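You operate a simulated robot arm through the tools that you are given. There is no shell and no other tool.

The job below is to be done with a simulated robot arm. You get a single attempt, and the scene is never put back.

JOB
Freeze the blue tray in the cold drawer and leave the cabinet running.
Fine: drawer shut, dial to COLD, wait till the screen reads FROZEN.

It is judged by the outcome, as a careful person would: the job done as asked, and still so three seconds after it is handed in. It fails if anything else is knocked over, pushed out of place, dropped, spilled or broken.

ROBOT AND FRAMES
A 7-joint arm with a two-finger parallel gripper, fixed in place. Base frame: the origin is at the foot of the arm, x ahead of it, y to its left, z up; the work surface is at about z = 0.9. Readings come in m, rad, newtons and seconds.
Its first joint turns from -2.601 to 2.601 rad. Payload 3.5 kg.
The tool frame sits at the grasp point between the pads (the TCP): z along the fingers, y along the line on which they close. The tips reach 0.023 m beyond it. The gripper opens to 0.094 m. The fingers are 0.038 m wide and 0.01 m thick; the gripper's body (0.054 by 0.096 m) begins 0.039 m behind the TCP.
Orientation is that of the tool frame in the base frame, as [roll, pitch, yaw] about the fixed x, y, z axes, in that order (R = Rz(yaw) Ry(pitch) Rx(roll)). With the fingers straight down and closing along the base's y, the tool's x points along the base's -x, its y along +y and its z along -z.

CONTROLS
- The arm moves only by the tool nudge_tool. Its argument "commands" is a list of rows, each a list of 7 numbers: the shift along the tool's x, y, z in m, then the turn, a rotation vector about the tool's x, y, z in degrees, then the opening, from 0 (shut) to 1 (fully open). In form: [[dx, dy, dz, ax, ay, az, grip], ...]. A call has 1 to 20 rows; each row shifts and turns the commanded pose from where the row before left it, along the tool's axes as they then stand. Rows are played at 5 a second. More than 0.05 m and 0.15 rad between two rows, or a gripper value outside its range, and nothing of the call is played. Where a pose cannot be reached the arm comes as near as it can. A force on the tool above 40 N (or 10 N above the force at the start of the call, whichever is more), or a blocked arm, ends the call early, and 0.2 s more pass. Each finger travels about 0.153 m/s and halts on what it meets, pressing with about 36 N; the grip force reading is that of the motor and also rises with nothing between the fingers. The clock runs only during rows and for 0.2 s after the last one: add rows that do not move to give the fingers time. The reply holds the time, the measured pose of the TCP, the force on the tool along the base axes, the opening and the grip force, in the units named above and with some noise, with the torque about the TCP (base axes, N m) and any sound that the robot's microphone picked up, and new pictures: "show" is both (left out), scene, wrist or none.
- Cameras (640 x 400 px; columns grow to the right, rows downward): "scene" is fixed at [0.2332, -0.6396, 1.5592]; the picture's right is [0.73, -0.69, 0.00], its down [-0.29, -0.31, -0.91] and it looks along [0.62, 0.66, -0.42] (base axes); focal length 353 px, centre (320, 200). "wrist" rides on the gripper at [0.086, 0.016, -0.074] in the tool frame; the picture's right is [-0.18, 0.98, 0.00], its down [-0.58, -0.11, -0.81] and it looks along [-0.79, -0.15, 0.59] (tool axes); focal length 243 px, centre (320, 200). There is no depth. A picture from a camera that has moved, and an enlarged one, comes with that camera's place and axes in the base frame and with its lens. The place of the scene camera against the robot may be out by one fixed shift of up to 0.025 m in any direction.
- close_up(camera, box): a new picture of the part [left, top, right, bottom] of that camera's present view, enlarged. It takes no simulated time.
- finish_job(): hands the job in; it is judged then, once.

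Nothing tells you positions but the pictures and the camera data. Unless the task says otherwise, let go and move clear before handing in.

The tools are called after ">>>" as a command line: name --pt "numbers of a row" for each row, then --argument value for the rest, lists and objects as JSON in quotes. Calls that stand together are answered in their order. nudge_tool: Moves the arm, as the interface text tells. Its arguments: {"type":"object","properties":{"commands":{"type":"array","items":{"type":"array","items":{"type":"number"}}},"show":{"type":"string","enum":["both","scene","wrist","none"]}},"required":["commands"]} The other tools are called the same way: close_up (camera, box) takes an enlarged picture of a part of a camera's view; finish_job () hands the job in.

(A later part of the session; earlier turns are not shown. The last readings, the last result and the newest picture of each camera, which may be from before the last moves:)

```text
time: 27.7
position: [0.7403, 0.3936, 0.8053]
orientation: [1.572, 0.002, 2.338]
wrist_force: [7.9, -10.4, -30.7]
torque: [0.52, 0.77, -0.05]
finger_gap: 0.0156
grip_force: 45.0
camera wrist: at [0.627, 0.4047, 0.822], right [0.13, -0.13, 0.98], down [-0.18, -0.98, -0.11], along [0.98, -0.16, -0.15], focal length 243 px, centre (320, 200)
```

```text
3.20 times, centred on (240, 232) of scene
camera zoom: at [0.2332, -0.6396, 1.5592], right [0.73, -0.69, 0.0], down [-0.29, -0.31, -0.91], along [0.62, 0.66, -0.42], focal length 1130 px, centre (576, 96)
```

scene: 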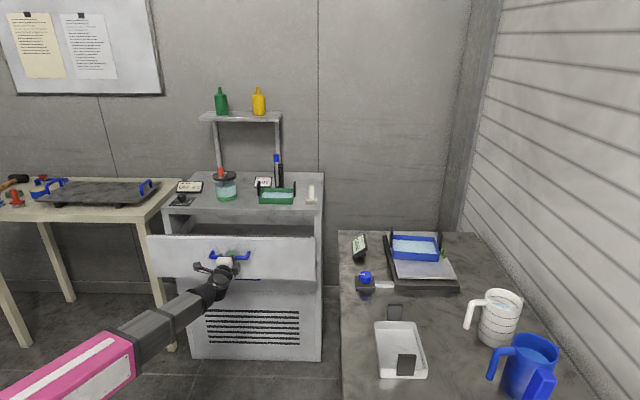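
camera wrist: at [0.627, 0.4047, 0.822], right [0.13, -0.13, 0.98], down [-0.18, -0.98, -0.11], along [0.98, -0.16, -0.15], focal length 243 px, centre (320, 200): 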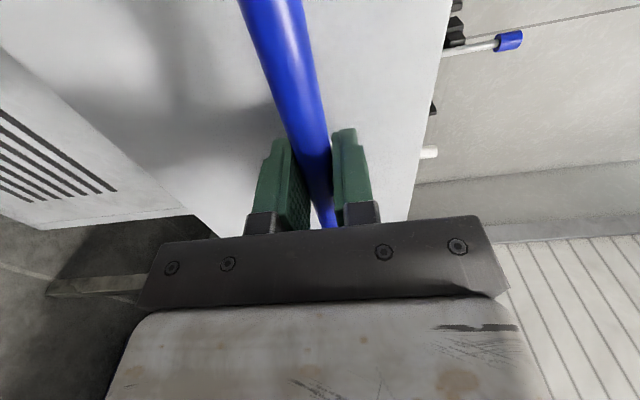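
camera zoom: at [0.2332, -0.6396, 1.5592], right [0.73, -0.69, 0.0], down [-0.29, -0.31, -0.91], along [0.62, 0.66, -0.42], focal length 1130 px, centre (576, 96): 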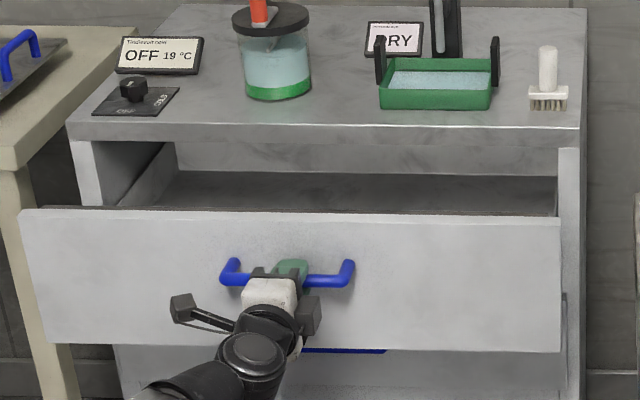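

The drawer's interior is starting to show: plain metal, empty so far. I'll ease the vertical strain and pull about 8 cm further.

>>> nudge_tool --pt "-0.0006 -0.0008 -0.01 0 0 0 0" --pt "-0.0006 0 -0.015 0 0 0 0" --pt "-0.0004 0 -0.02 0 0 0 0" --pt "-0.0004 0 -0.02 0 0 0 0" --pt "-0.0003 0 -0.015 0 0 0 0" --pt "0 0 0 0 0 0 0"

>>> close_up --camera "scene" --box '[130, 170, 340, 301]'

```text
time: 29.1
position: [0.6847, 0.3369, 0.8053]
orientation: [1.57, 0.001, 2.342]
wrist_force: [0.2, -4.1, -10.6]
torque: [0.49, 0.55, -0.01]
finger_gap: 0.0155
grip_force: 45.3
camera wrist: at [0.5701, 0.3475, 0.8218], right [0.13, -0.13, 0.98], down [-0.17, -0.98, -0.11], along [0.98, -0.16, -0.15], focal length 243 px, centre (320, 200)
```

scene: 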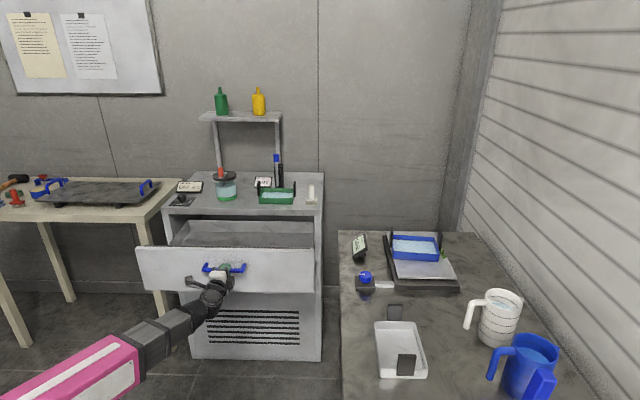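
wrist: 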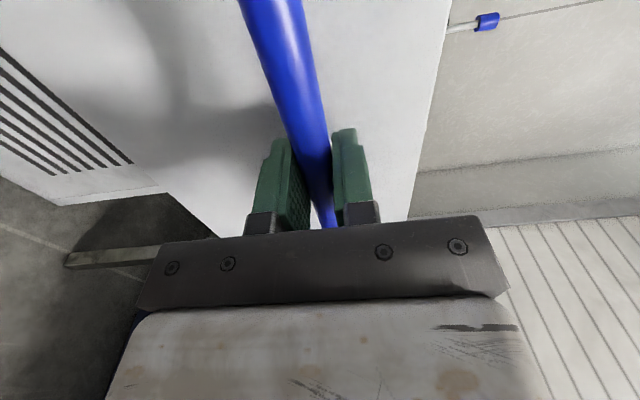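

```text
3.05 times, centred on (235, 236) of scene
camera zoom: at [0.2332, -0.6396, 1.5592], right [0.73, -0.69, 0.0], down [-0.29, -0.31, -0.91], along [0.62, 0.66, -0.42], focal length 1076 px, centre (579, 92)
```

zoom: 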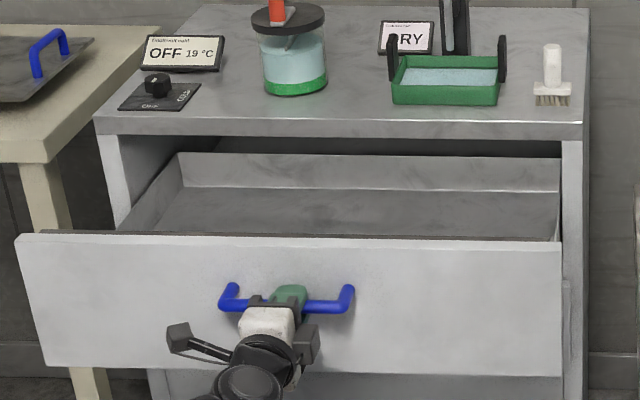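

The upper drawer is open about 24 cm and empty. I'll enlarge its interior to judge whether it is the cold compartment.

>>> close_up --camera "scene" --box '[160, 210, 330, 255]'

>>> close_up --camera "scene" --box '[130, 240, 240, 309]'

>>> close_up --camera "scene" --box '[230, 240, 340, 309]'

```text
3.76 times, centred on (245, 232) of scene
camera zoom: at [0.2332, -0.6396, 1.5592], right [0.73, -0.69, 0.0], down [-0.29, -0.31, -0.91], along [0.62, 0.66, -0.42], focal length 1330 px, centre (602, 78)
```

zoom: 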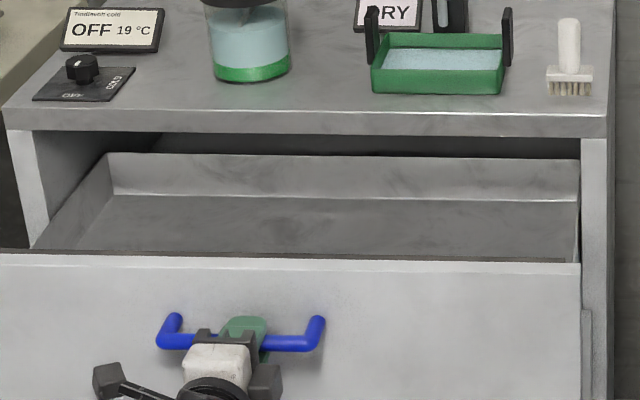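

```text
5.80 times, centred on (185, 274) of scene
camera zoom: at [0.2332, -0.6396, 1.5592], right [0.73, -0.69, 0.0], down [-0.29, -0.31, -0.91], along [0.62, 0.66, -0.42], focal length 2048 px, centre (1103, -232)
```

zoom: 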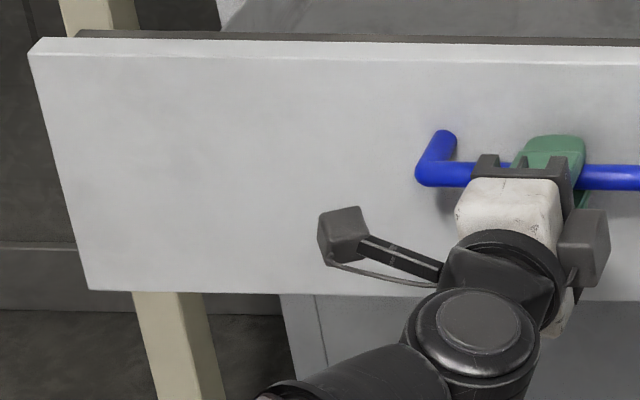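

```text
5.80 times, centred on (285, 274) of scene
camera zoom: at [0.2332, -0.6396, 1.5592], right [0.73, -0.69, 0.0], down [-0.29, -0.31, -0.91], along [0.62, 0.66, -0.42], focal length 2048 px, centre (523, -232)
```

zoom: 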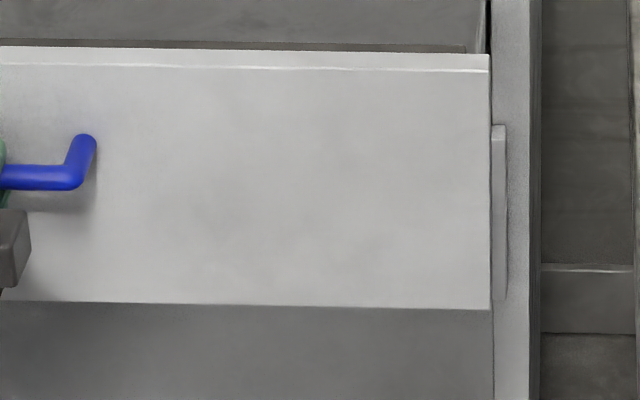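

The upper drawer looks like a plain storage bin with nothing marking it cold, so I want to compare it with the lower drawer. I'll push this one back shut while still holding its handle.

>>> nudge_tool --pt "0.0004 -0.0003 0.015 0 0 0 0" --pt "0.0004 0 0.02 0 0 0 0" --pt "0.0004 0 0.02 0 0 0 0" --pt "0.0004 0 0.02 0 0 0 0" --pt "0.0004 0 0.02 0 0 0 0" --pt "0.0004 0 0.02 0 0 0 0" --pt "0.0004 0 0.02 0 0 0 0" --pt "0.0004 0 0.02 0 0 0 0" --pt "0.0004 0 0.02 0 0 0 0" --pt "0.0004 0 0.02 0 0 0 0" --pt "0.0004 0 0.02 0 0 0 0" --pt "0.0004 0 0.02 0 0 0 0" --pt "0.0002 0 0.01 0 0 0 0" --pt "0 0 0 0 0 0 0"

```text
time: 32.1
position: [0.8574, 0.5115, 0.8049]
orientation: [1.571, 0.002, 2.338]
wrist_force: [2.2, -8.8, -21.4]
torque: [0.46, 0.62, 0.64]
finger_gap: 0.0156
grip_force: 45.2
camera wrist: at [0.7443, 0.522, 0.8218], right [0.13, -0.13, 0.98], down [-0.18, -0.98, -0.11], along [0.98, -0.16, -0.15], focal length 243 px, centre (320, 200)
```

scene: 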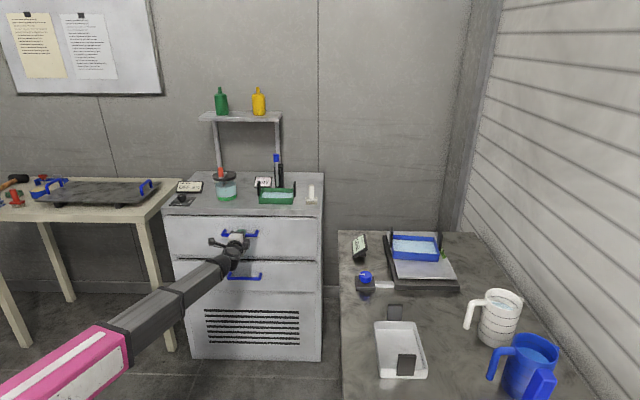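
wrist: 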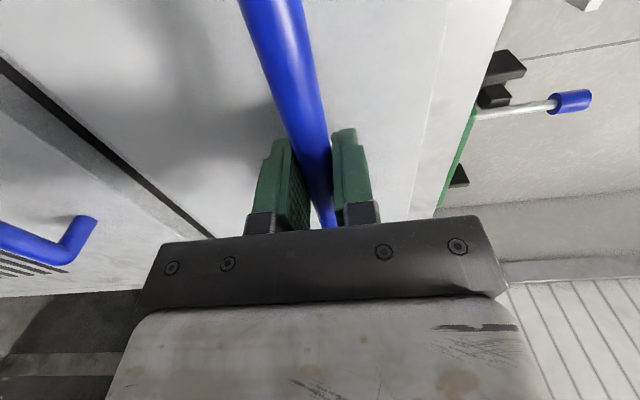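

The upper drawer is back shut where it was. I'll release its handle, back off and drop down to the lower handle.

>>> nudge_tool --pt "0 0 0 0 0 0 1" --pt "0 0 0 0 0 0 1" --pt "0 0 0 0 0 0 1" --pt "0 0 -0.03 0 0 0 1" --pt "0 0 -0.035 0 0 0 1" --pt "0 0 -0.035 0 0 0 1" --pt "0 -0.043 0 0 0 0 1" --pt "0 -0.043 0 0 0 0 1" --pt "0 -0.043 0 0 0 0 1" --pt "0 -0.043 0 0 0 0 1" --pt "0 -0.043 0 0 0 0 1" --pt "0 0 0 0 0 0 1"

```text
time: 34.7
position: [0.7841, 0.443, 0.5889]
orientation: [1.57, 0.004, 2.339]
wrist_force: [0.5, 0.2, 0.3]
torque: [0.0, -0.01, -0.01]
finger_gap: 0.0938
grip_force: 0.1
camera wrist: at [0.6702, 0.453, 0.6052], right [0.13, -0.13, 0.98], down [-0.18, -0.98, -0.11], along [0.98, -0.16, -0.15], focal length 243 px, centre (320, 200)
```

scene: 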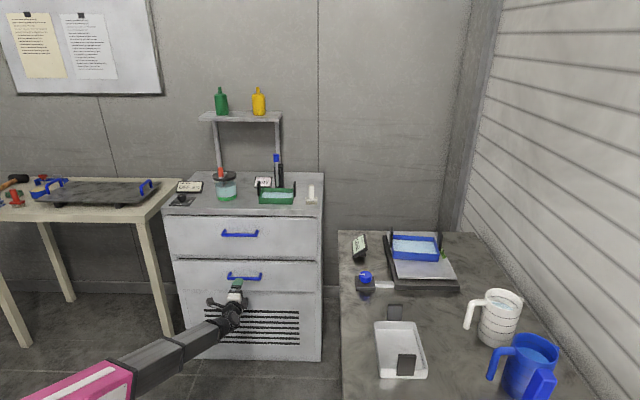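
wrist: 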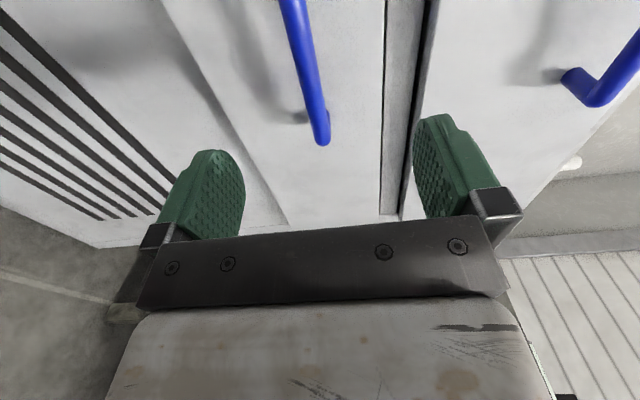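

The lower bar is between the finger planes at z≈0.580. I'll advance to it, then close.

>>> nudge_tool --pt "0 -0.003 0.025 0 0 0 1" --pt "0 -0.003 0.025 0 0 0 1" --pt "0 -0.003 0.025 0 0 0 1" --pt "0 0 0.023 0 0 0 1" --pt "0 0 0 0 0 0 1" --pt "0 0 0 0 0 0 0" --pt "0 0 0 0 0 0 0" --pt "0 0 0 0 0 0 0"

```text
time: 36.5
position: [0.8571, 0.5084, 0.5801]
orientation: [1.575, 0.001, 2.339]
wrist_force: [-6.6, 0.6, -25.8]
torque: [0.3, 0.49, -0.24]
finger_gap: 0.0155
grip_force: 44.5
camera wrist: at [0.7431, 0.5196, 0.5971], right [0.13, -0.13, 0.98], down [-0.18, -0.98, -0.11], along [0.98, -0.16, -0.15], focal length 243 px, centre (320, 200)
```

scene: 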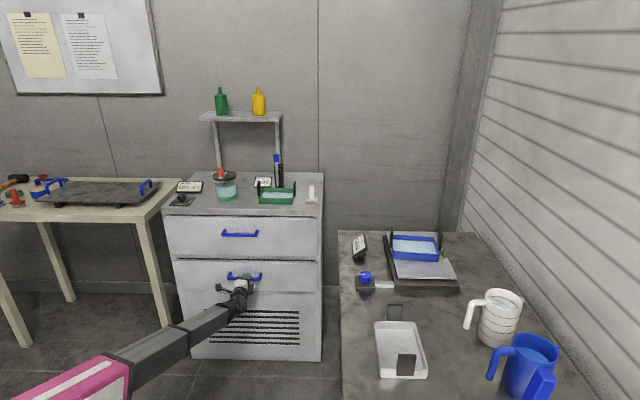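
wrist: 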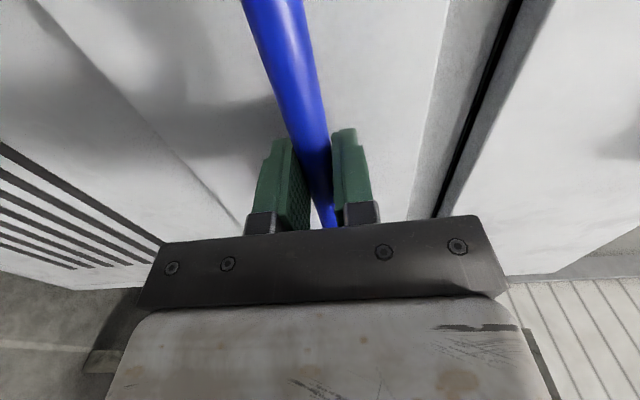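

The lower bar is gripped. I'll pull it out along 45°, easing the small vertical strain.

>>> nudge_tool --pt "-0.0002 -0.0007 -0.01 0 0 0 0" --pt "-0.0003 0 -0.015 0 0 0 0" --pt "-0.0004 0 -0.02 0 0 0 0" --pt "-0.0004 0 -0.02 0 0 0 0" --pt "-0.0004 0 -0.02 0 0 0 0" --pt "-0.0004 0 -0.02 0 0 0 0" --pt "-0.0004 0 -0.02 0 0 0 0" --pt "0 0 0 0 0 0 0"

>>> close_up --camera "scene" --box '[130, 170, 340, 301]'

```text
time: 38.3
position: [0.768, 0.4204, 0.581]
orientation: [1.572, 0.003, 2.337]
wrist_force: [12.0, -17.7, -20.1]
torque: [0.19, 0.38, 0.97]
finger_gap: 0.0158
grip_force: 45.0
camera wrist: at [0.6547, 0.4314, 0.597], right [0.13, -0.13, 0.98], down [-0.18, -0.98, -0.11], along [0.98, -0.16, -0.15], focal length 243 px, centre (320, 200)
```

scene: 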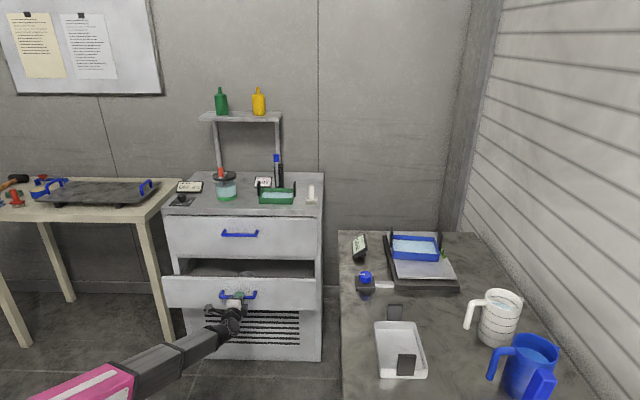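
wrist: 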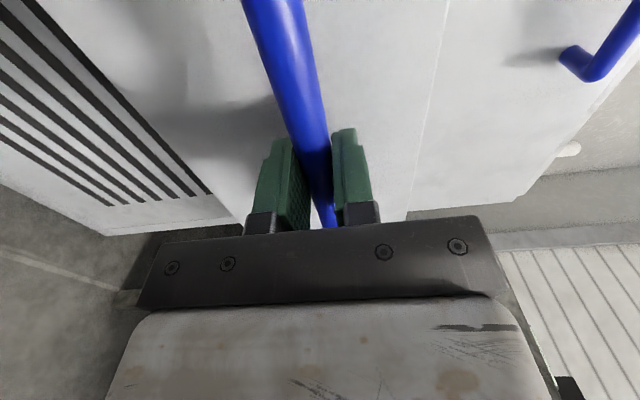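

```text
3.05 times, centred on (235, 236) of scene
camera zoom: at [0.2332, -0.6396, 1.5592], right [0.73, -0.69, 0.0], down [-0.29, -0.31, -0.91], along [0.62, 0.66, -0.42], focal length 1076 px, centre (579, 92)
```

zoom: 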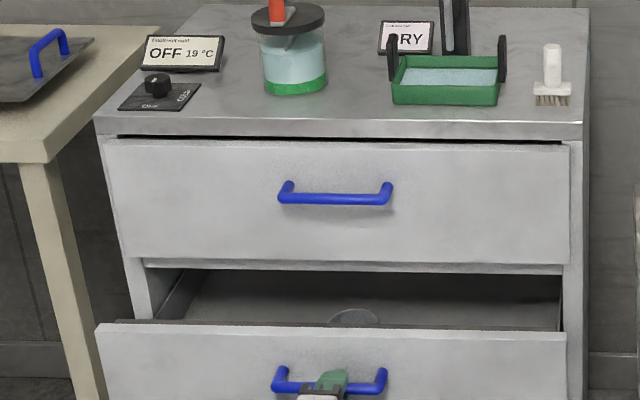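

Something round is inside the lower drawer. I'll pull a bit further and look closely.

>>> nudge_tool --pt "-0.0012 -0.0005 -0.01 0 0 0 0" --pt "-0.0006 0 -0.015 0 0 0 0" --pt "-0.0004 0 -0.02 0 0 0 0" --pt "-0.0004 0 -0.02 0 0 0 0" --pt "-0.0004 0 -0.02 0 0 0 0" --pt "0 0 0 0 0 0 0" --show "scene"

>>> close_up --camera "scene" --box '[150, 245, 330, 320]'

```text
time: 39.7
position: [0.7076, 0.3592, 0.5794]
orientation: [1.571, 0.004, 2.339]
wrist_force: [-1.9, 1.1, -9.8]
torque: [0.53, 0.66, -0.33]
finger_gap: 0.0158
grip_force: 45.4
```

scene: 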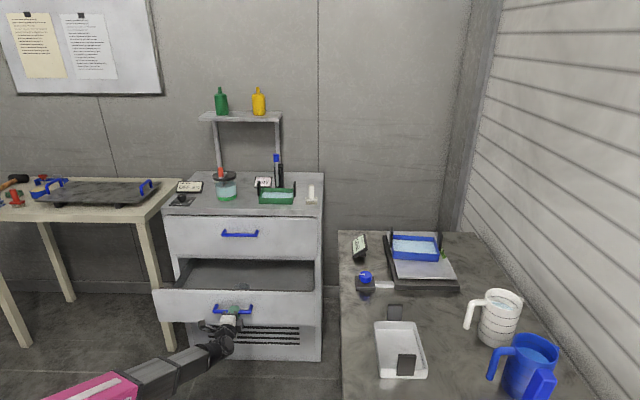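

```text
3.56 times, centred on (240, 282) of scene
camera zoom: at [0.2332, -0.6396, 1.5592], right [0.73, -0.69, 0.0], down [-0.29, -0.31, -0.91], along [0.62, 0.66, -0.42], focal length 1256 px, centre (604, -93)
```

zoom: 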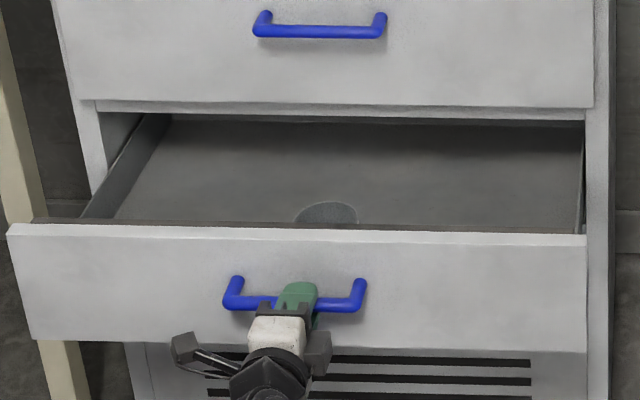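

A dark disc lies on the lower drawer's floor near the front. I'll pull a bit further, release, and look in from above with the wrist camera.

>>> nudge_tool --pt "-0.0003 -0.0003 -0.015 0 0 0 0" --pt "-0.0004 0 -0.02 0 0 0 0" --pt "-0.0004 0 -0.02 0 0 0 0" --pt "0 0 0 0 0 0 0" --pt "0 0 0 0 0 0 1" --pt "0 0 0 0 0 0 1" --pt "0 0 0 0 0 0 1" --pt "0 0 -0.03 0 0 0 1" --pt "0 0 -0.03 0 0 0 1" --pt "0 0 0 0 0 0 1" --show "scene"

>>> close_up --camera "scene" --box '[140, 245, 330, 330]'

```text
time: 40.5
position: [0.6779, 0.3291, 0.5797]
orientation: [1.566, 0.002, 2.342]
wrist_force: [5.4, 14.1, -1.8]
torque: [0.29, 0.31, -0.54]
finger_gap: 0.0156
grip_force: 44.8
stopped in row 3: the force on the tool passed its limit at 90 N (the readings are from after the stop); the commanded pose is now the measured one
```

scene: 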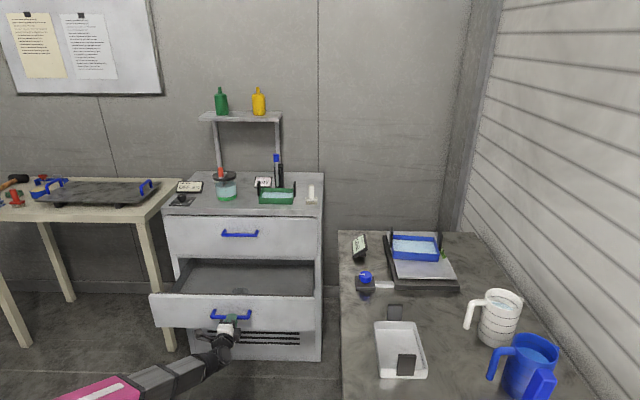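

```text
3.37 times, centred on (235, 288) of scene
camera zoom: at [0.2332, -0.6396, 1.5592], right [0.73, -0.69, 0.0], down [-0.29, -0.31, -0.91], along [0.62, 0.66, -0.42], focal length 1190 px, centre (606, -95)
```

zoom: 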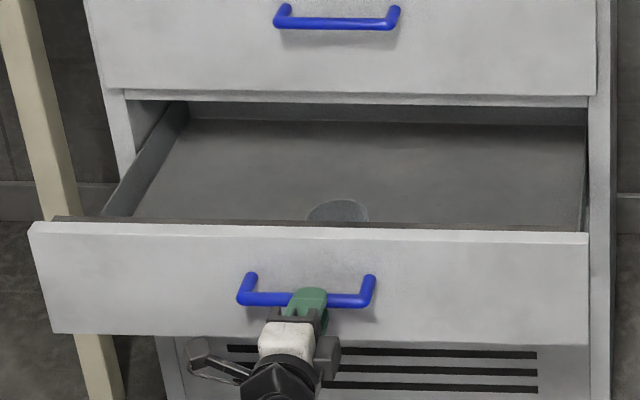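

The lower drawer hit its end stop at about 25 cm of travel. I'll release the handle, back away and rise to look inside from above.

>>> nudge_tool --pt "0 0 0 0 0 0 1" --pt "0 0 0 0 0 0 1" --pt "0 0 0 0 0 0 1" --pt "0 0 -0.03 0 0 0 1" --pt "0 0 -0.03 0 0 0 1" --pt "0 0.047 0 0 0 0 1" --pt "0 0.047 0 0 0 0 1" --pt "0 0.047 0 0 0 0 1" --pt "0 0.047 0 0 0 0 1" --pt "0 0.047 0 0 0 0 1" --pt "0 0.047 0 0 0 0 1" --pt "0 0.047 0 0 0 0 1" --pt "0 0.047 0 0 0 0 1" --pt "0 0.047 0 0 0 0 1" --pt "0 0.047 0 0 0 0 1" --pt "0 0 0 0 0 0 1" --show "scene"

```text
time: 43.9
position: [0.6309, 0.2819, 1.0501]
orientation: [1.566, 0.0, 2.344]
wrist_force: [0.0, -0.2, 0.2]
torque: [-0.01, 0.01, 0.01]
finger_gap: 0.094
grip_force: 0.1
```

scene: 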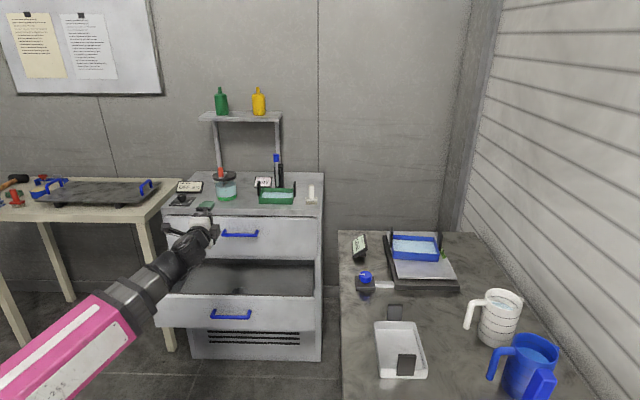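

The lower drawer stays open. I'll roll and tilt the tool back to the camera-on-top pose to look down into it.

>>> nudge_tool --pt "0 0 0 0 0 8.2 1" --pt "0 0 0 0 0 8.2 1" --pt "0 0 0 0 0 8.2 1" --pt "0 0 0 0 0 8.2 1" --pt "0 0 0 0 0 8.2 1" --pt "0 0 0 0 0 8.2 1" --pt "0 0 0 0 0 8.2 1" --pt "0 0 0 0 0 8.2 1" --pt "0 0 0 0 0 8.2 1" --pt "0 0 0 0 0 8.2 1" --pt "0 0 0 0 0 8 1" --pt "0 0 0 0 -8.2 0 1" --pt "0 0 0 0 -8.2 0 1" --pt "0 0 0 0 -8.2 0 1" --pt "0 0 0 0 -8.2 0 1" --pt "0 0 0 0 -8.2 0 1" --pt "0 0 0 0 -8 0 1" --pt "0 0 0 0 0 0 1"

```text
time: 47.7
position: [0.6312, 0.2834, 1.0502]
orientation: [3.138, -0.719, 0.773]
wrist_force: [0.5, 0.0, 0.4]
torque: [0.0, 0.0, -0.01]
finger_gap: 0.094
grip_force: 0.0
camera wrist: at [0.6543, 0.2841, 1.1638], right [0.59, -0.8, -0.12], down [-0.77, -0.6, 0.22], along [-0.25, -0.04, -0.97], focal length 243 px, centre (320, 200)
```

scene: 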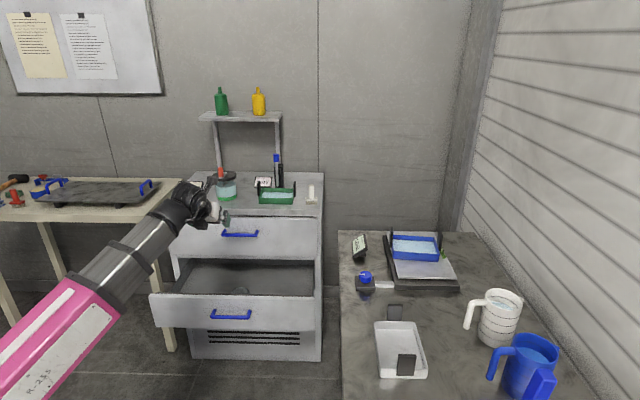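
wrist: 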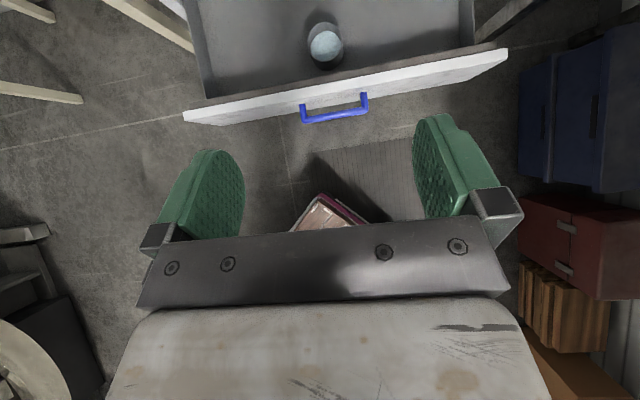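

>>> close_up --camera "wrist" --box '[170, 0, 520, 135]'

>>> close_up --camera "wrist" --box '[280, 10, 370, 80]'

>>> close_up --camera "scene" --box '[140, 245, 330, 330]'

```text
1.83 times, centred on (345, 68) of wrist
camera zoom: at [0.6543, 0.2841, 1.1638], right [0.59, -0.8, -0.12], down [-0.77, -0.6, 0.22], along [-0.25, -0.04, -0.97], focal length 444 px, centre (274, 442)
```

zoom: 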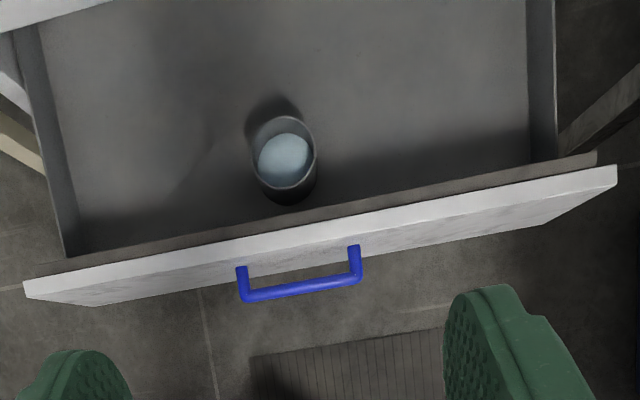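

```text
5.71 times, centred on (325, 45) of wrist
camera zoom: at [0.6543, 0.2841, 1.1638], right [0.59, -0.8, -0.12], down [-0.77, -0.6, 0.22], along [-0.25, -0.04, -0.97], focal length 1386 px, centre (291, 1086)
```

zoom: 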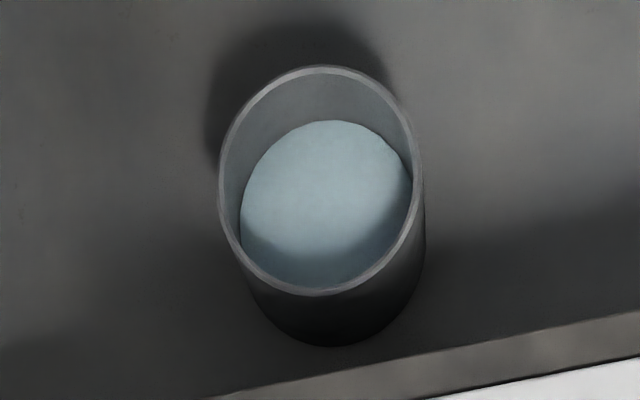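

```text
3.37 times, centred on (235, 288) of scene
camera zoom: at [0.2332, -0.6396, 1.5592], right [0.73, -0.69, 0.0], down [-0.29, -0.31, -0.91], along [0.62, 0.66, -0.42], focal length 1190 px, centre (606, -95)
```

zoom: 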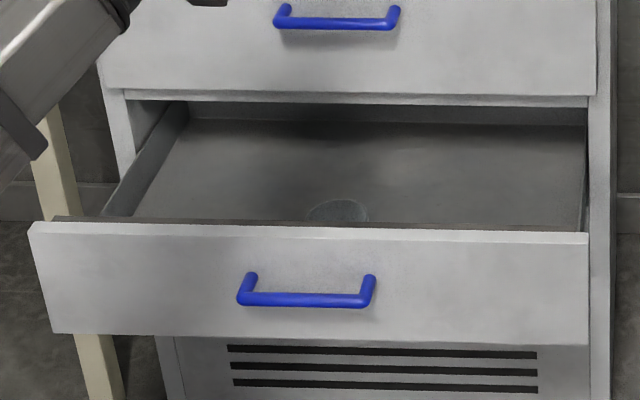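

The lower drawer holds an open cup of water; the upper one is empty, and nothing visible says which is the cold one. With the lower drawer open, turning the dial and reading the screen may tell them apart, so next I'll go over to look closely at the dial and screen.

>>> nudge_tool --pt "0.0345 -0.0241 0.0198 0 0 0 1" --pt "0.0345 -0.0241 0.0198 0 0 0 1" --pt "0.0345 -0.0241 0.0198 0 0 0 1" --pt "0.0345 -0.0241 0.0198 0 0 0 1" --pt "0.0345 -0.0241 0.0198 0 0 0 1" --pt "0.0345 -0.0241 0.0198 0 0 0 1" --pt "0.0345 -0.0241 0.0198 0 0 0 1" --pt "0.0345 -0.0241 0.0198 0 0 0 1" --pt "0.0345 -0.0241 0.0198 0 0 0 1" --pt "0 0 0 0 0 0 1"

```text
time: 49.9
position: [0.7486, 0.6658, 1.118]
orientation: [3.131, -0.721, 0.81]
wrist_force: [-0.2, -0.9, 0.6]
torque: [0.02, 0.02, 0.05]
finger_gap: 0.0935
grip_force: 0.0
out of reach, approached as far as the arm can: row 8, 9
camera wrist: at [0.7699, 0.6666, 1.2326], right [0.61, -0.78, -0.11], down [-0.75, -0.62, 0.22], along [-0.24, -0.05, -0.97], focal length 243 px, centre (320, 200)
```

scene: 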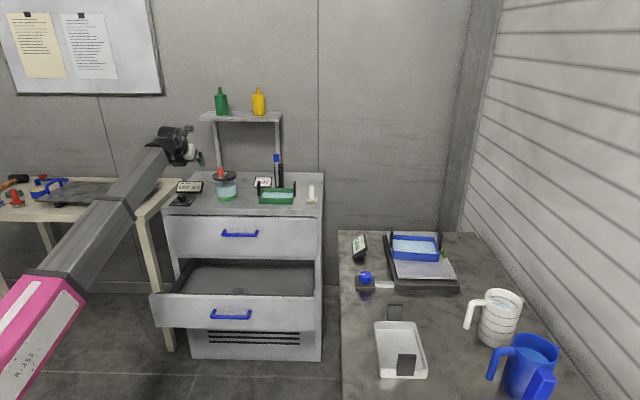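
wrist: 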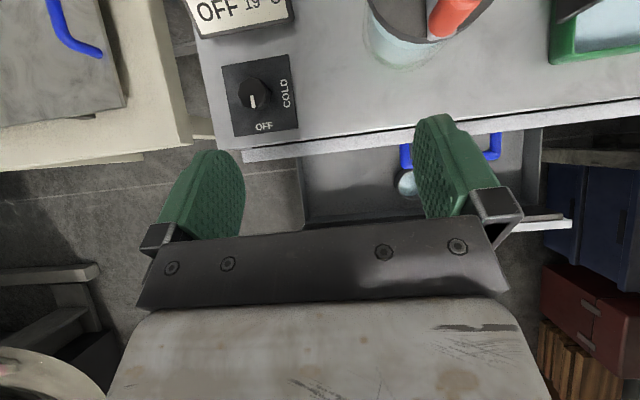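

I can see the dial now: pointer at OFF, COLD a quarter turn counter-clockwise from above. Let me enlarge it to locate it.

>>> close_up --camera "wrist" --box '[180, 0, 340, 150]'

```text
2.67 times, centred on (260, 75) of wrist
camera zoom: at [0.7699, 0.6666, 1.2326], right [0.61, -0.78, -0.11], down [-0.75, -0.62, 0.22], along [-0.24, -0.05, -0.97], focal length 647 px, centre (480, 533)
```

zoom: 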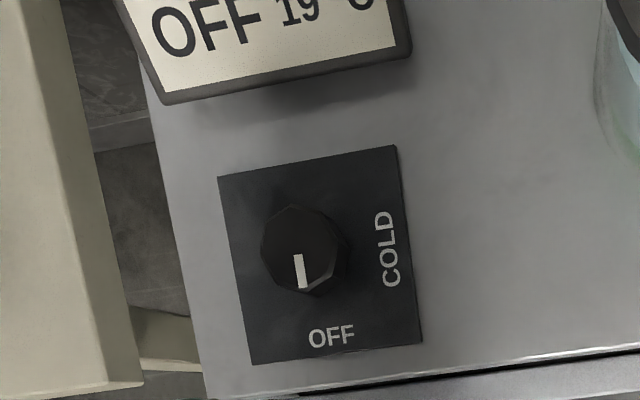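

The knob is about 38 mm wide near (0.746, 0.797), pointer at OFF. I'll bring the tool upright and yaw it away from the wrist limit, then re-view to measure the knob's height.

>>> nudge_tool --pt "0 0 0 0 0 -7.7 1" --pt "0 0 0 0 0 -7.7 1" --pt "0 0 0 0 0 -7.7 1" --pt "0 0 0 0 0 0 1" --show "none"

```text
time: 50.9
position: [0.7489, 0.6663, 1.1184]
orientation: [2.806, -0.651, 1.292]
wrist_force: [1.0, -0.1, -0.3]
torque: [0.0, 0.03, -0.01]
finger_gap: 0.094
grip_force: 0.1
```

>>> nudge_tool --pt "0 0 0 3.24 -7.6 0 1" --pt "0 0 0 3.24 -7.6 0 1" --pt "0 0 0 3.24 -7.6 0 1" --pt "0 0 0 3.24 -7.6 0 1" --pt "0 0 0 3.24 -7.6 0 1" --pt "0 0 0 0 0 -7.5 1" --pt "0 0 0 0 0 -7.5 1" --pt "0 0 0 0 0 -7.5 1" --pt "0 0 0 0 0 0 1"

```text
time: 52.9
position: [0.7499, 0.6639, 1.1193]
orientation: [3.139, 0.001, 1.57]
wrist_force: [-0.5, -0.1, -0.3]
torque: [-0.02, -0.03, 0.01]
finger_gap: 0.094
grip_force: 0.1
camera wrist: at [0.7662, 0.7515, 1.194], right [0.98, -0.19, 0.0], down [-0.11, -0.58, 0.81], along [-0.15, -0.79, -0.59], focal length 243 px, centre (320, 200)
```

scene: 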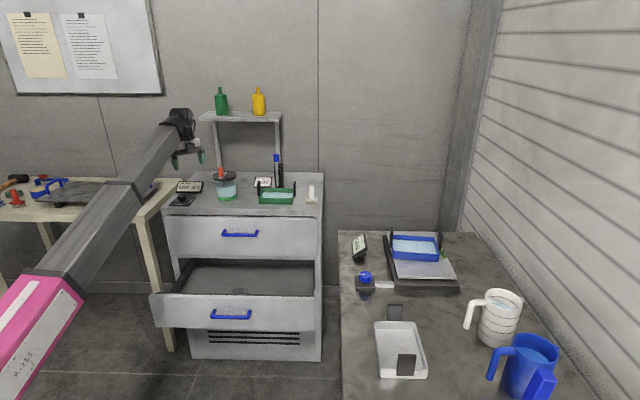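
wrist: 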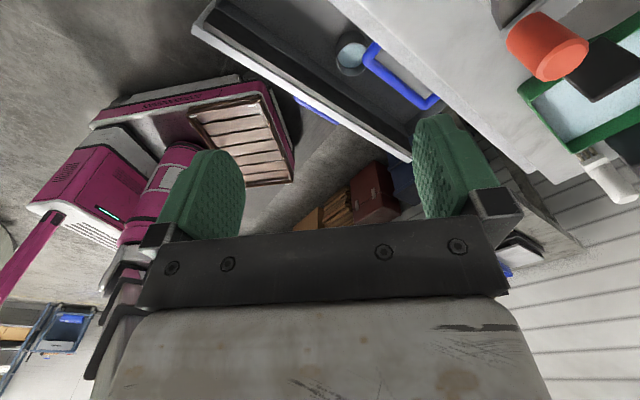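

The tool is upright. Combining views puts the knob's top at about (0.747, 0.796, 0.927). I'll go above it at z≈1.02 with the fingers partly closed.

>>> nudge_tool --pt "0.0331 -0.0008 0.0248 0 0 0 0.8" --pt "0.0331 -0.0008 0.0248 0 0 0 0.8" --pt "0.0331 -0.0008 0.0248 0 0 0 0.8" --pt "0.0331 -0.0008 0.0248 0 0 0 0.8" --pt "0 0 0 0 0 0 0.8" --show "scene"

>>> close_up --camera "scene" --box '[150, 140, 230, 210]'

```text
time: 54.1
position: [0.7481, 0.7968, 1.0191]
orientation: [3.14, 0.0, 1.569]
wrist_force: [0.0, 0.6, 0.2]
torque: [0.01, -0.03, -0.01]
finger_gap: 0.0751
grip_force: 0.1
```

scene: 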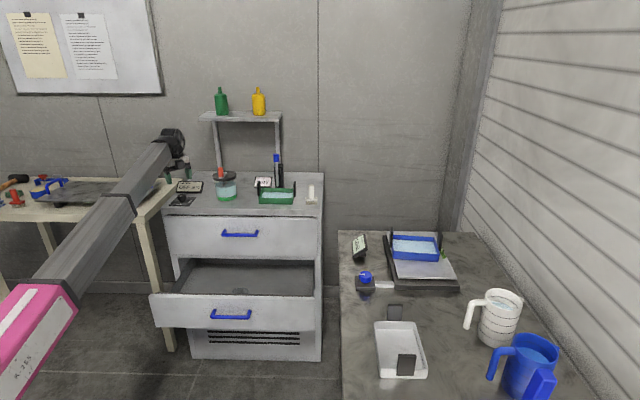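

```text
5.71 times, centred on (190, 175) of scene
camera zoom: at [0.2332, -0.6396, 1.5592], right [0.73, -0.69, 0.0], down [-0.29, -0.31, -0.91], along [0.62, 0.66, -0.42], focal length 2018 px, centre (1063, 343)
```

zoom: 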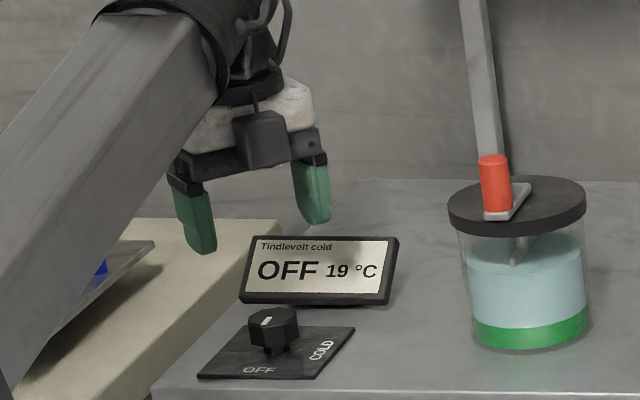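

The fingers are aligned over the knob. I'll descend around it so the tips stop about 1 cm above the plate, and check before closing.

>>> nudge_tool --pt "0 -0.001 0.03 0 0 0 0.8" --pt "0 0 0.03 0 0 0 0.8" --pt "0 0 0.02 0 0 0 0.8" --pt "0 0 0.009 0 0 0 0.8" --pt "0 0 0 0 0 0 0.8" --show "scene"

>>> close_up --camera "scene" --box '[150, 140, 230, 210]'

```text
time: 55.3
position: [0.7457, 0.7975, 0.9293]
orientation: [3.139, 0.002, 1.567]
wrist_force: [0.3, -0.3, 0.1]
torque: [-0.02, 0.01, -0.01]
finger_gap: 0.0753
grip_force: 0.0
```

scene: 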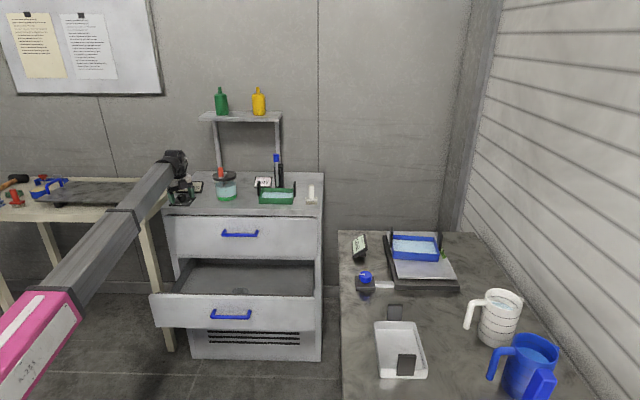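

```text
5.71 times, centred on (190, 175) of scene
camera zoom: at [0.2332, -0.6396, 1.5592], right [0.73, -0.69, 0.0], down [-0.29, -0.31, -0.91], along [0.62, 0.66, -0.42], focal length 2018 px, centre (1063, 343)
```

zoom: 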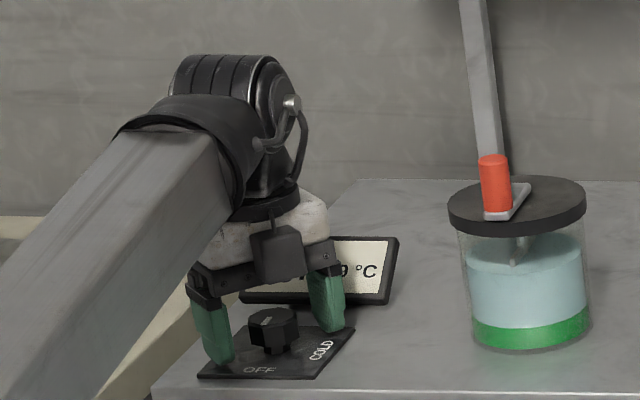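

The fingers straddle the knob without contact. I'll close on it and turn it a quarter turn counter-clockwise (as seen from above) to COLD.

>>> nudge_tool --pt "0 0 0 0 0 0 0.3" --pt "0 0 0 0 0 0 0" --pt "0 0 0 0 0 0 0" --pt "0 0 0 0 0 -7.5 0" --pt "0 0 0 0 0 -7.5 0" --pt "0 0 0 0 0 -7.5 0" --pt "0 0 0 0 0 -7.5 0" --pt "0 0 0 0 0 -7.5 0" --pt "0 0 0 0 0 -7.5 0" --pt "0 0 0 0 0 -7.5 0" --pt "0 0 0 0 0 -7.5 0" --pt "0 0 0 0 0 -7.5 0" --pt "0 0 0 0 0 -7.5 0" --pt "0 0 0 0 0 -7.5 0" --pt "0 0 0 0 0 -7.5 0" --pt "0 0 0 0 0 0 0" --show "scene"

>>> close_up --camera "scene" --box '[150, 140, 230, 210]'

```text
time: 58.7
position: [0.7463, 0.7956, 0.9302]
orientation: [-3.137, -0.001, 3.138]
wrist_force: [-20.9, -11.8, -14.1]
torque: [0.0, 0.26, -0.27]
finger_gap: 0.0381
grip_force: 44.7
```

scene: 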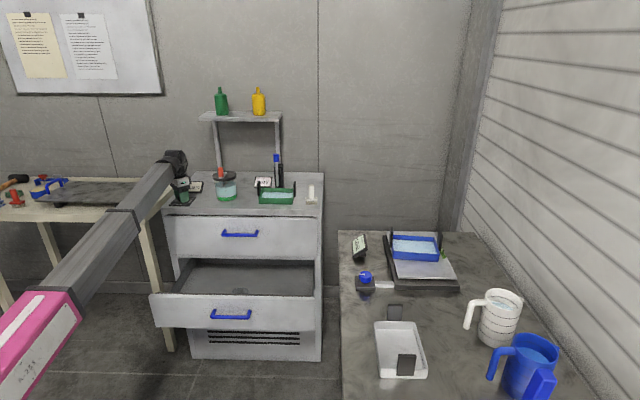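

```text
5.71 times, centred on (190, 175) of scene
camera zoom: at [0.2332, -0.6396, 1.5592], right [0.73, -0.69, 0.0], down [-0.29, -0.31, -0.91], along [0.62, 0.66, -0.42], focal length 2018 px, centre (1063, 343)
```

zoom: 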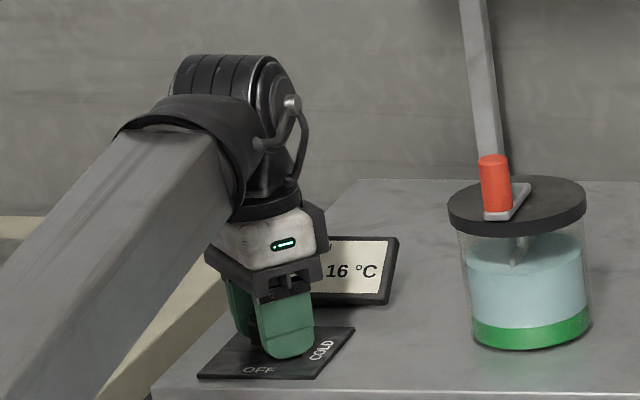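

The screen reads 16 °C already, so cooling has started. I'll release the knob, rise, and read the screen and pointer.

>>> nudge_tool --pt "0 0 0 0 0 0 0.8" --pt "0 0 0 0 0 0 0.8" --pt "0 0 -0.02 0 0 0 0.8" --pt "0 0 -0.04 0 0 0 0.8" --pt "0 0 -0.04 0 0 0 0.8" --pt "0 0 -0.04 0 0 0 0.8" --pt "0 0 0 0 0 0 0.8" --show "scene"

>>> close_up --camera "scene" --box '[150, 150, 230, 210]'

```text
time: 60.3
position: [0.7453, 0.7972, 1.0689]
orientation: [-3.141, 0.001, 3.138]
wrist_force: [-0.4, -0.3, -0.2]
torque: [-0.04, 0.02, 0.01]
finger_gap: 0.0751
grip_force: 0.0
```

scene: 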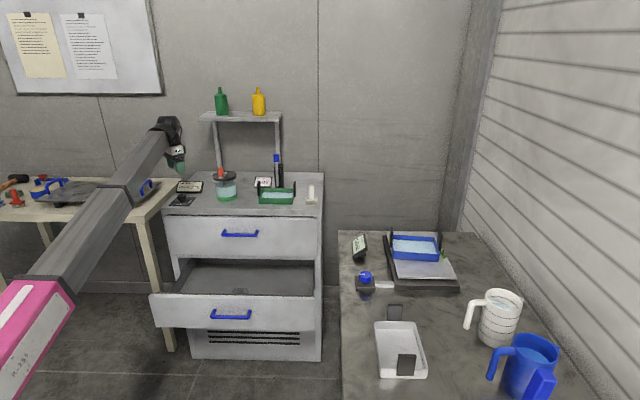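

```text
6.67 times, centred on (190, 180) of scene
camera zoom: at [0.2332, -0.6396, 1.5592], right [0.73, -0.69, 0.0], down [-0.29, -0.31, -0.91], along [0.62, 0.66, -0.42], focal length 2355 px, centre (1187, 333)
```

zoom: 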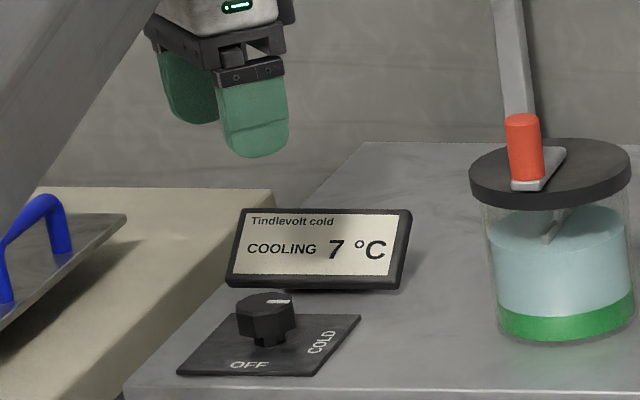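

The screen shows "COOLING 7 °C" and falling quickly with the lower drawer open, pointer at COLD. I'll wait a couple of seconds to see where it goes.

>>> nudge_tool --pt "0 0 -0.02 0 0 0 0.8" --pt "0 0 0 0 0 0 0.8" --pt "0 0 0 0 0 0 0.8" --pt "0 0 0 0 0 0 0.8" --pt "0 0 0 0 0 0 0.8" --pt "0 0 0 0 0 0 0.8" --pt "0 0 0 0 0 0 0.8" --pt "0 0 0 0 0 0 0.8" --pt "0 0 0 0 0 0 0.8" --pt "0 0 0 0 0 0 0.8" --pt "0 0 0 0 0 0 0.8" --pt "0 0 0 0 0 0 0.8" --pt "0 0 0 0 0 0 0.8" --pt "0 0 0 0 0 0 0.8" --pt "0 0 0 0 0 0 0.8" --show "wrist"

>>> close_up --camera "scene" --box '[150, 150, 230, 210]'

```text
time: 63.5
position: [0.7469, 0.7974, 1.0907]
orientation: [-3.141, 0.003, 3.139]
wrist_force: [-0.7, -0.3, 0.4]
torque: [-0.02, 0.01, 0.02]
finger_gap: 0.0753
grip_force: 0.0
camera wrist: at [0.6596, 0.815, 1.165], right [0.19, 0.98, 0.0], down [0.58, -0.11, 0.81], along [0.79, -0.15, -0.59], focal length 243 px, centre (320, 200)
```

wrist: 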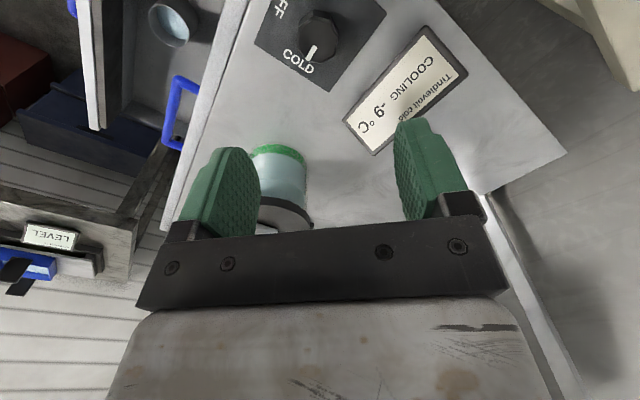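

```text
6.67 times, centred on (190, 180) of scene
camera zoom: at [0.2332, -0.6396, 1.5592], right [0.73, -0.69, 0.0], down [-0.29, -0.31, -0.91], along [0.62, 0.66, -0.42], focal length 2355 px, centre (1187, 333)
```

zoom: 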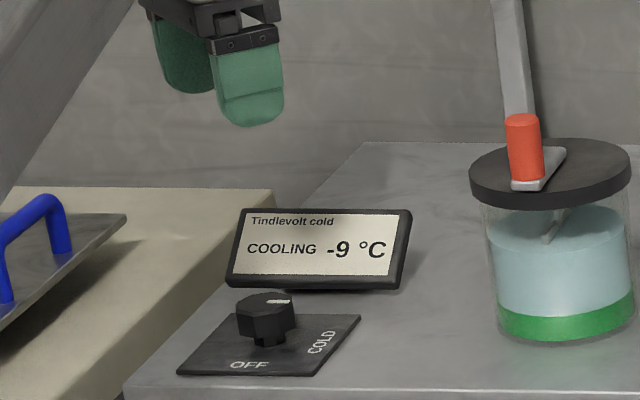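

It keeps falling (−9 °C) with the lower drawer open, so the lower drawer isn't the cold compartment; the upper, empty one should be. I'll now return to the aisle to gently close the lower drawer with its cup, first yawing and backing off.

>>> nudge_tool --pt "0 0 0 0 0 7.7 1" --pt "0 0 0 0 0 7.7 1" --pt "0 0 0 0 0 7.7 1" --pt "0 0 0 0 0 7.7 1" --pt "0 0 0 0 0 7.7 1" --pt "0 0 0 0 0 7.7 1" --pt "-0.0184 -0.0434 0.005 0 0 0 1" --pt "-0.0184 -0.0434 0.005 0 0 0 1" --pt "-0.0184 -0.0434 0.005 0 0 0 1" --pt "-0.0184 -0.0434 0.005 0 0 0 1" --pt "-0.0184 -0.0434 0.005 0 0 0 1" --pt "-0.0184 -0.0434 0.005 0 0 0 1" --pt "-0.0184 -0.0434 0.005 0 0 0 1" --pt "-0.0184 -0.0434 0.005 0 0 0 1" --pt "0 0 0 0 0 0 1" --show "scene"

>>> close_up --camera "scene" --box '[150, 150, 230, 210]'

```text
time: 66.7
position: [0.5937, 0.4497, 1.0501]
orientation: [3.14, 0.001, 2.333]
wrist_force: [-0.3, -0.9, -0.5]
torque: [0.0, -0.02, 0.0]
finger_gap: 0.0941
grip_force: 0.2
```

scene: 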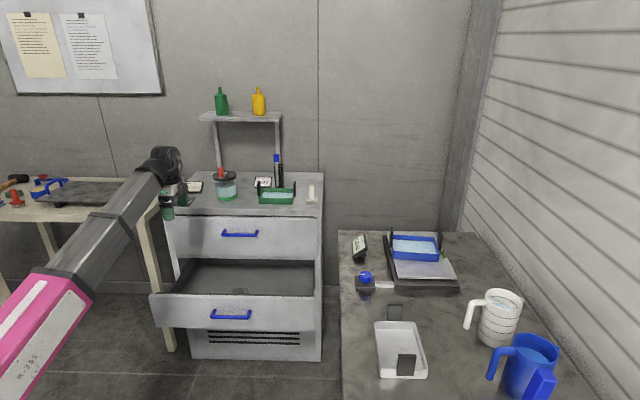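

```text
6.67 times, centred on (190, 180) of scene
camera zoom: at [0.2332, -0.6396, 1.5592], right [0.73, -0.69, 0.0], down [-0.29, -0.31, -0.91], along [0.62, 0.66, -0.42], focal length 2355 px, centre (1187, 333)
```

zoom: 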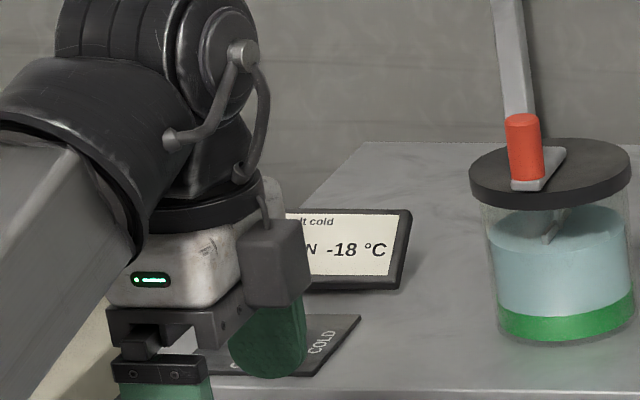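

The screen now shows "…N −18 °C", partly hidden by the arm. I'll level the tool to horizontal and then read it in full.

>>> nudge_tool --pt "0 0 0 -8.2 0 0 1" --pt "0 0 0 -8.2 0 0 1" --pt "0 0 0 -8.2 0 0 1" --pt "0 0 0 -8.2 0 0 1" --pt "0 0 0 -8.2 0 0 1" --pt "0 0 0 -8.2 0 0 1" --pt "0 0 0 -8.2 0 0 1" --pt "0 0 0 -8.2 0 0 1" --pt "0 0 0 -8.2 0 0 1" --pt "0 0 0 -8.2 0 0 1" --pt "0 0 0 -8.0 0 0 1" --pt "0 0 0 0 0 0 1" --show "scene"

>>> close_up --camera "scene" --box '[150, 150, 230, 210]'

```text
time: 69.3
position: [0.5944, 0.4504, 1.05]
orientation: [1.568, 0.005, 2.33]
wrist_force: [-0.9, 0.5, -0.4]
torque: [0.01, 0.02, -0.02]
finger_gap: 0.0941
grip_force: 0.1
```

scene: 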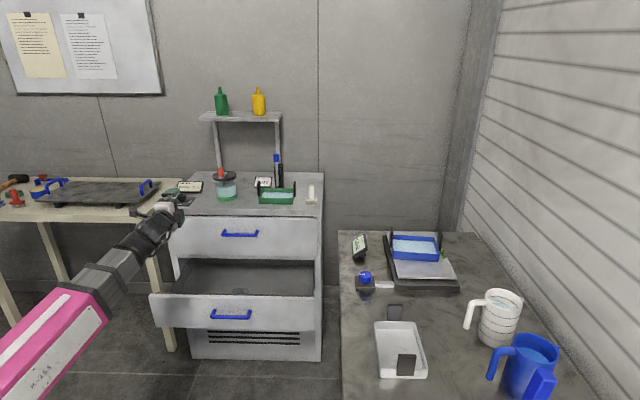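

```text
6.67 times, centred on (190, 180) of scene
camera zoom: at [0.2332, -0.6396, 1.5592], right [0.73, -0.69, 0.0], down [-0.29, -0.31, -0.91], along [0.62, 0.66, -0.42], focal length 2355 px, centre (1187, 333)
```

zoom: 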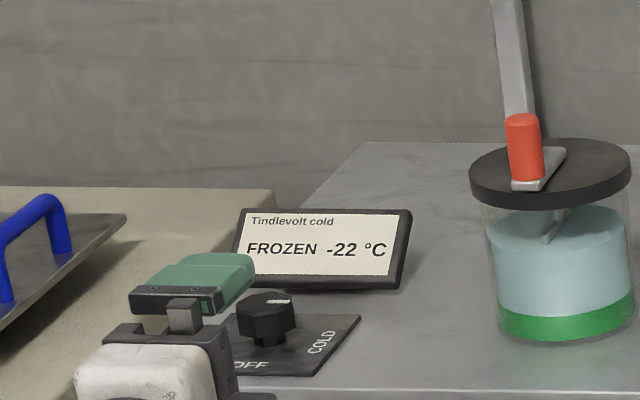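

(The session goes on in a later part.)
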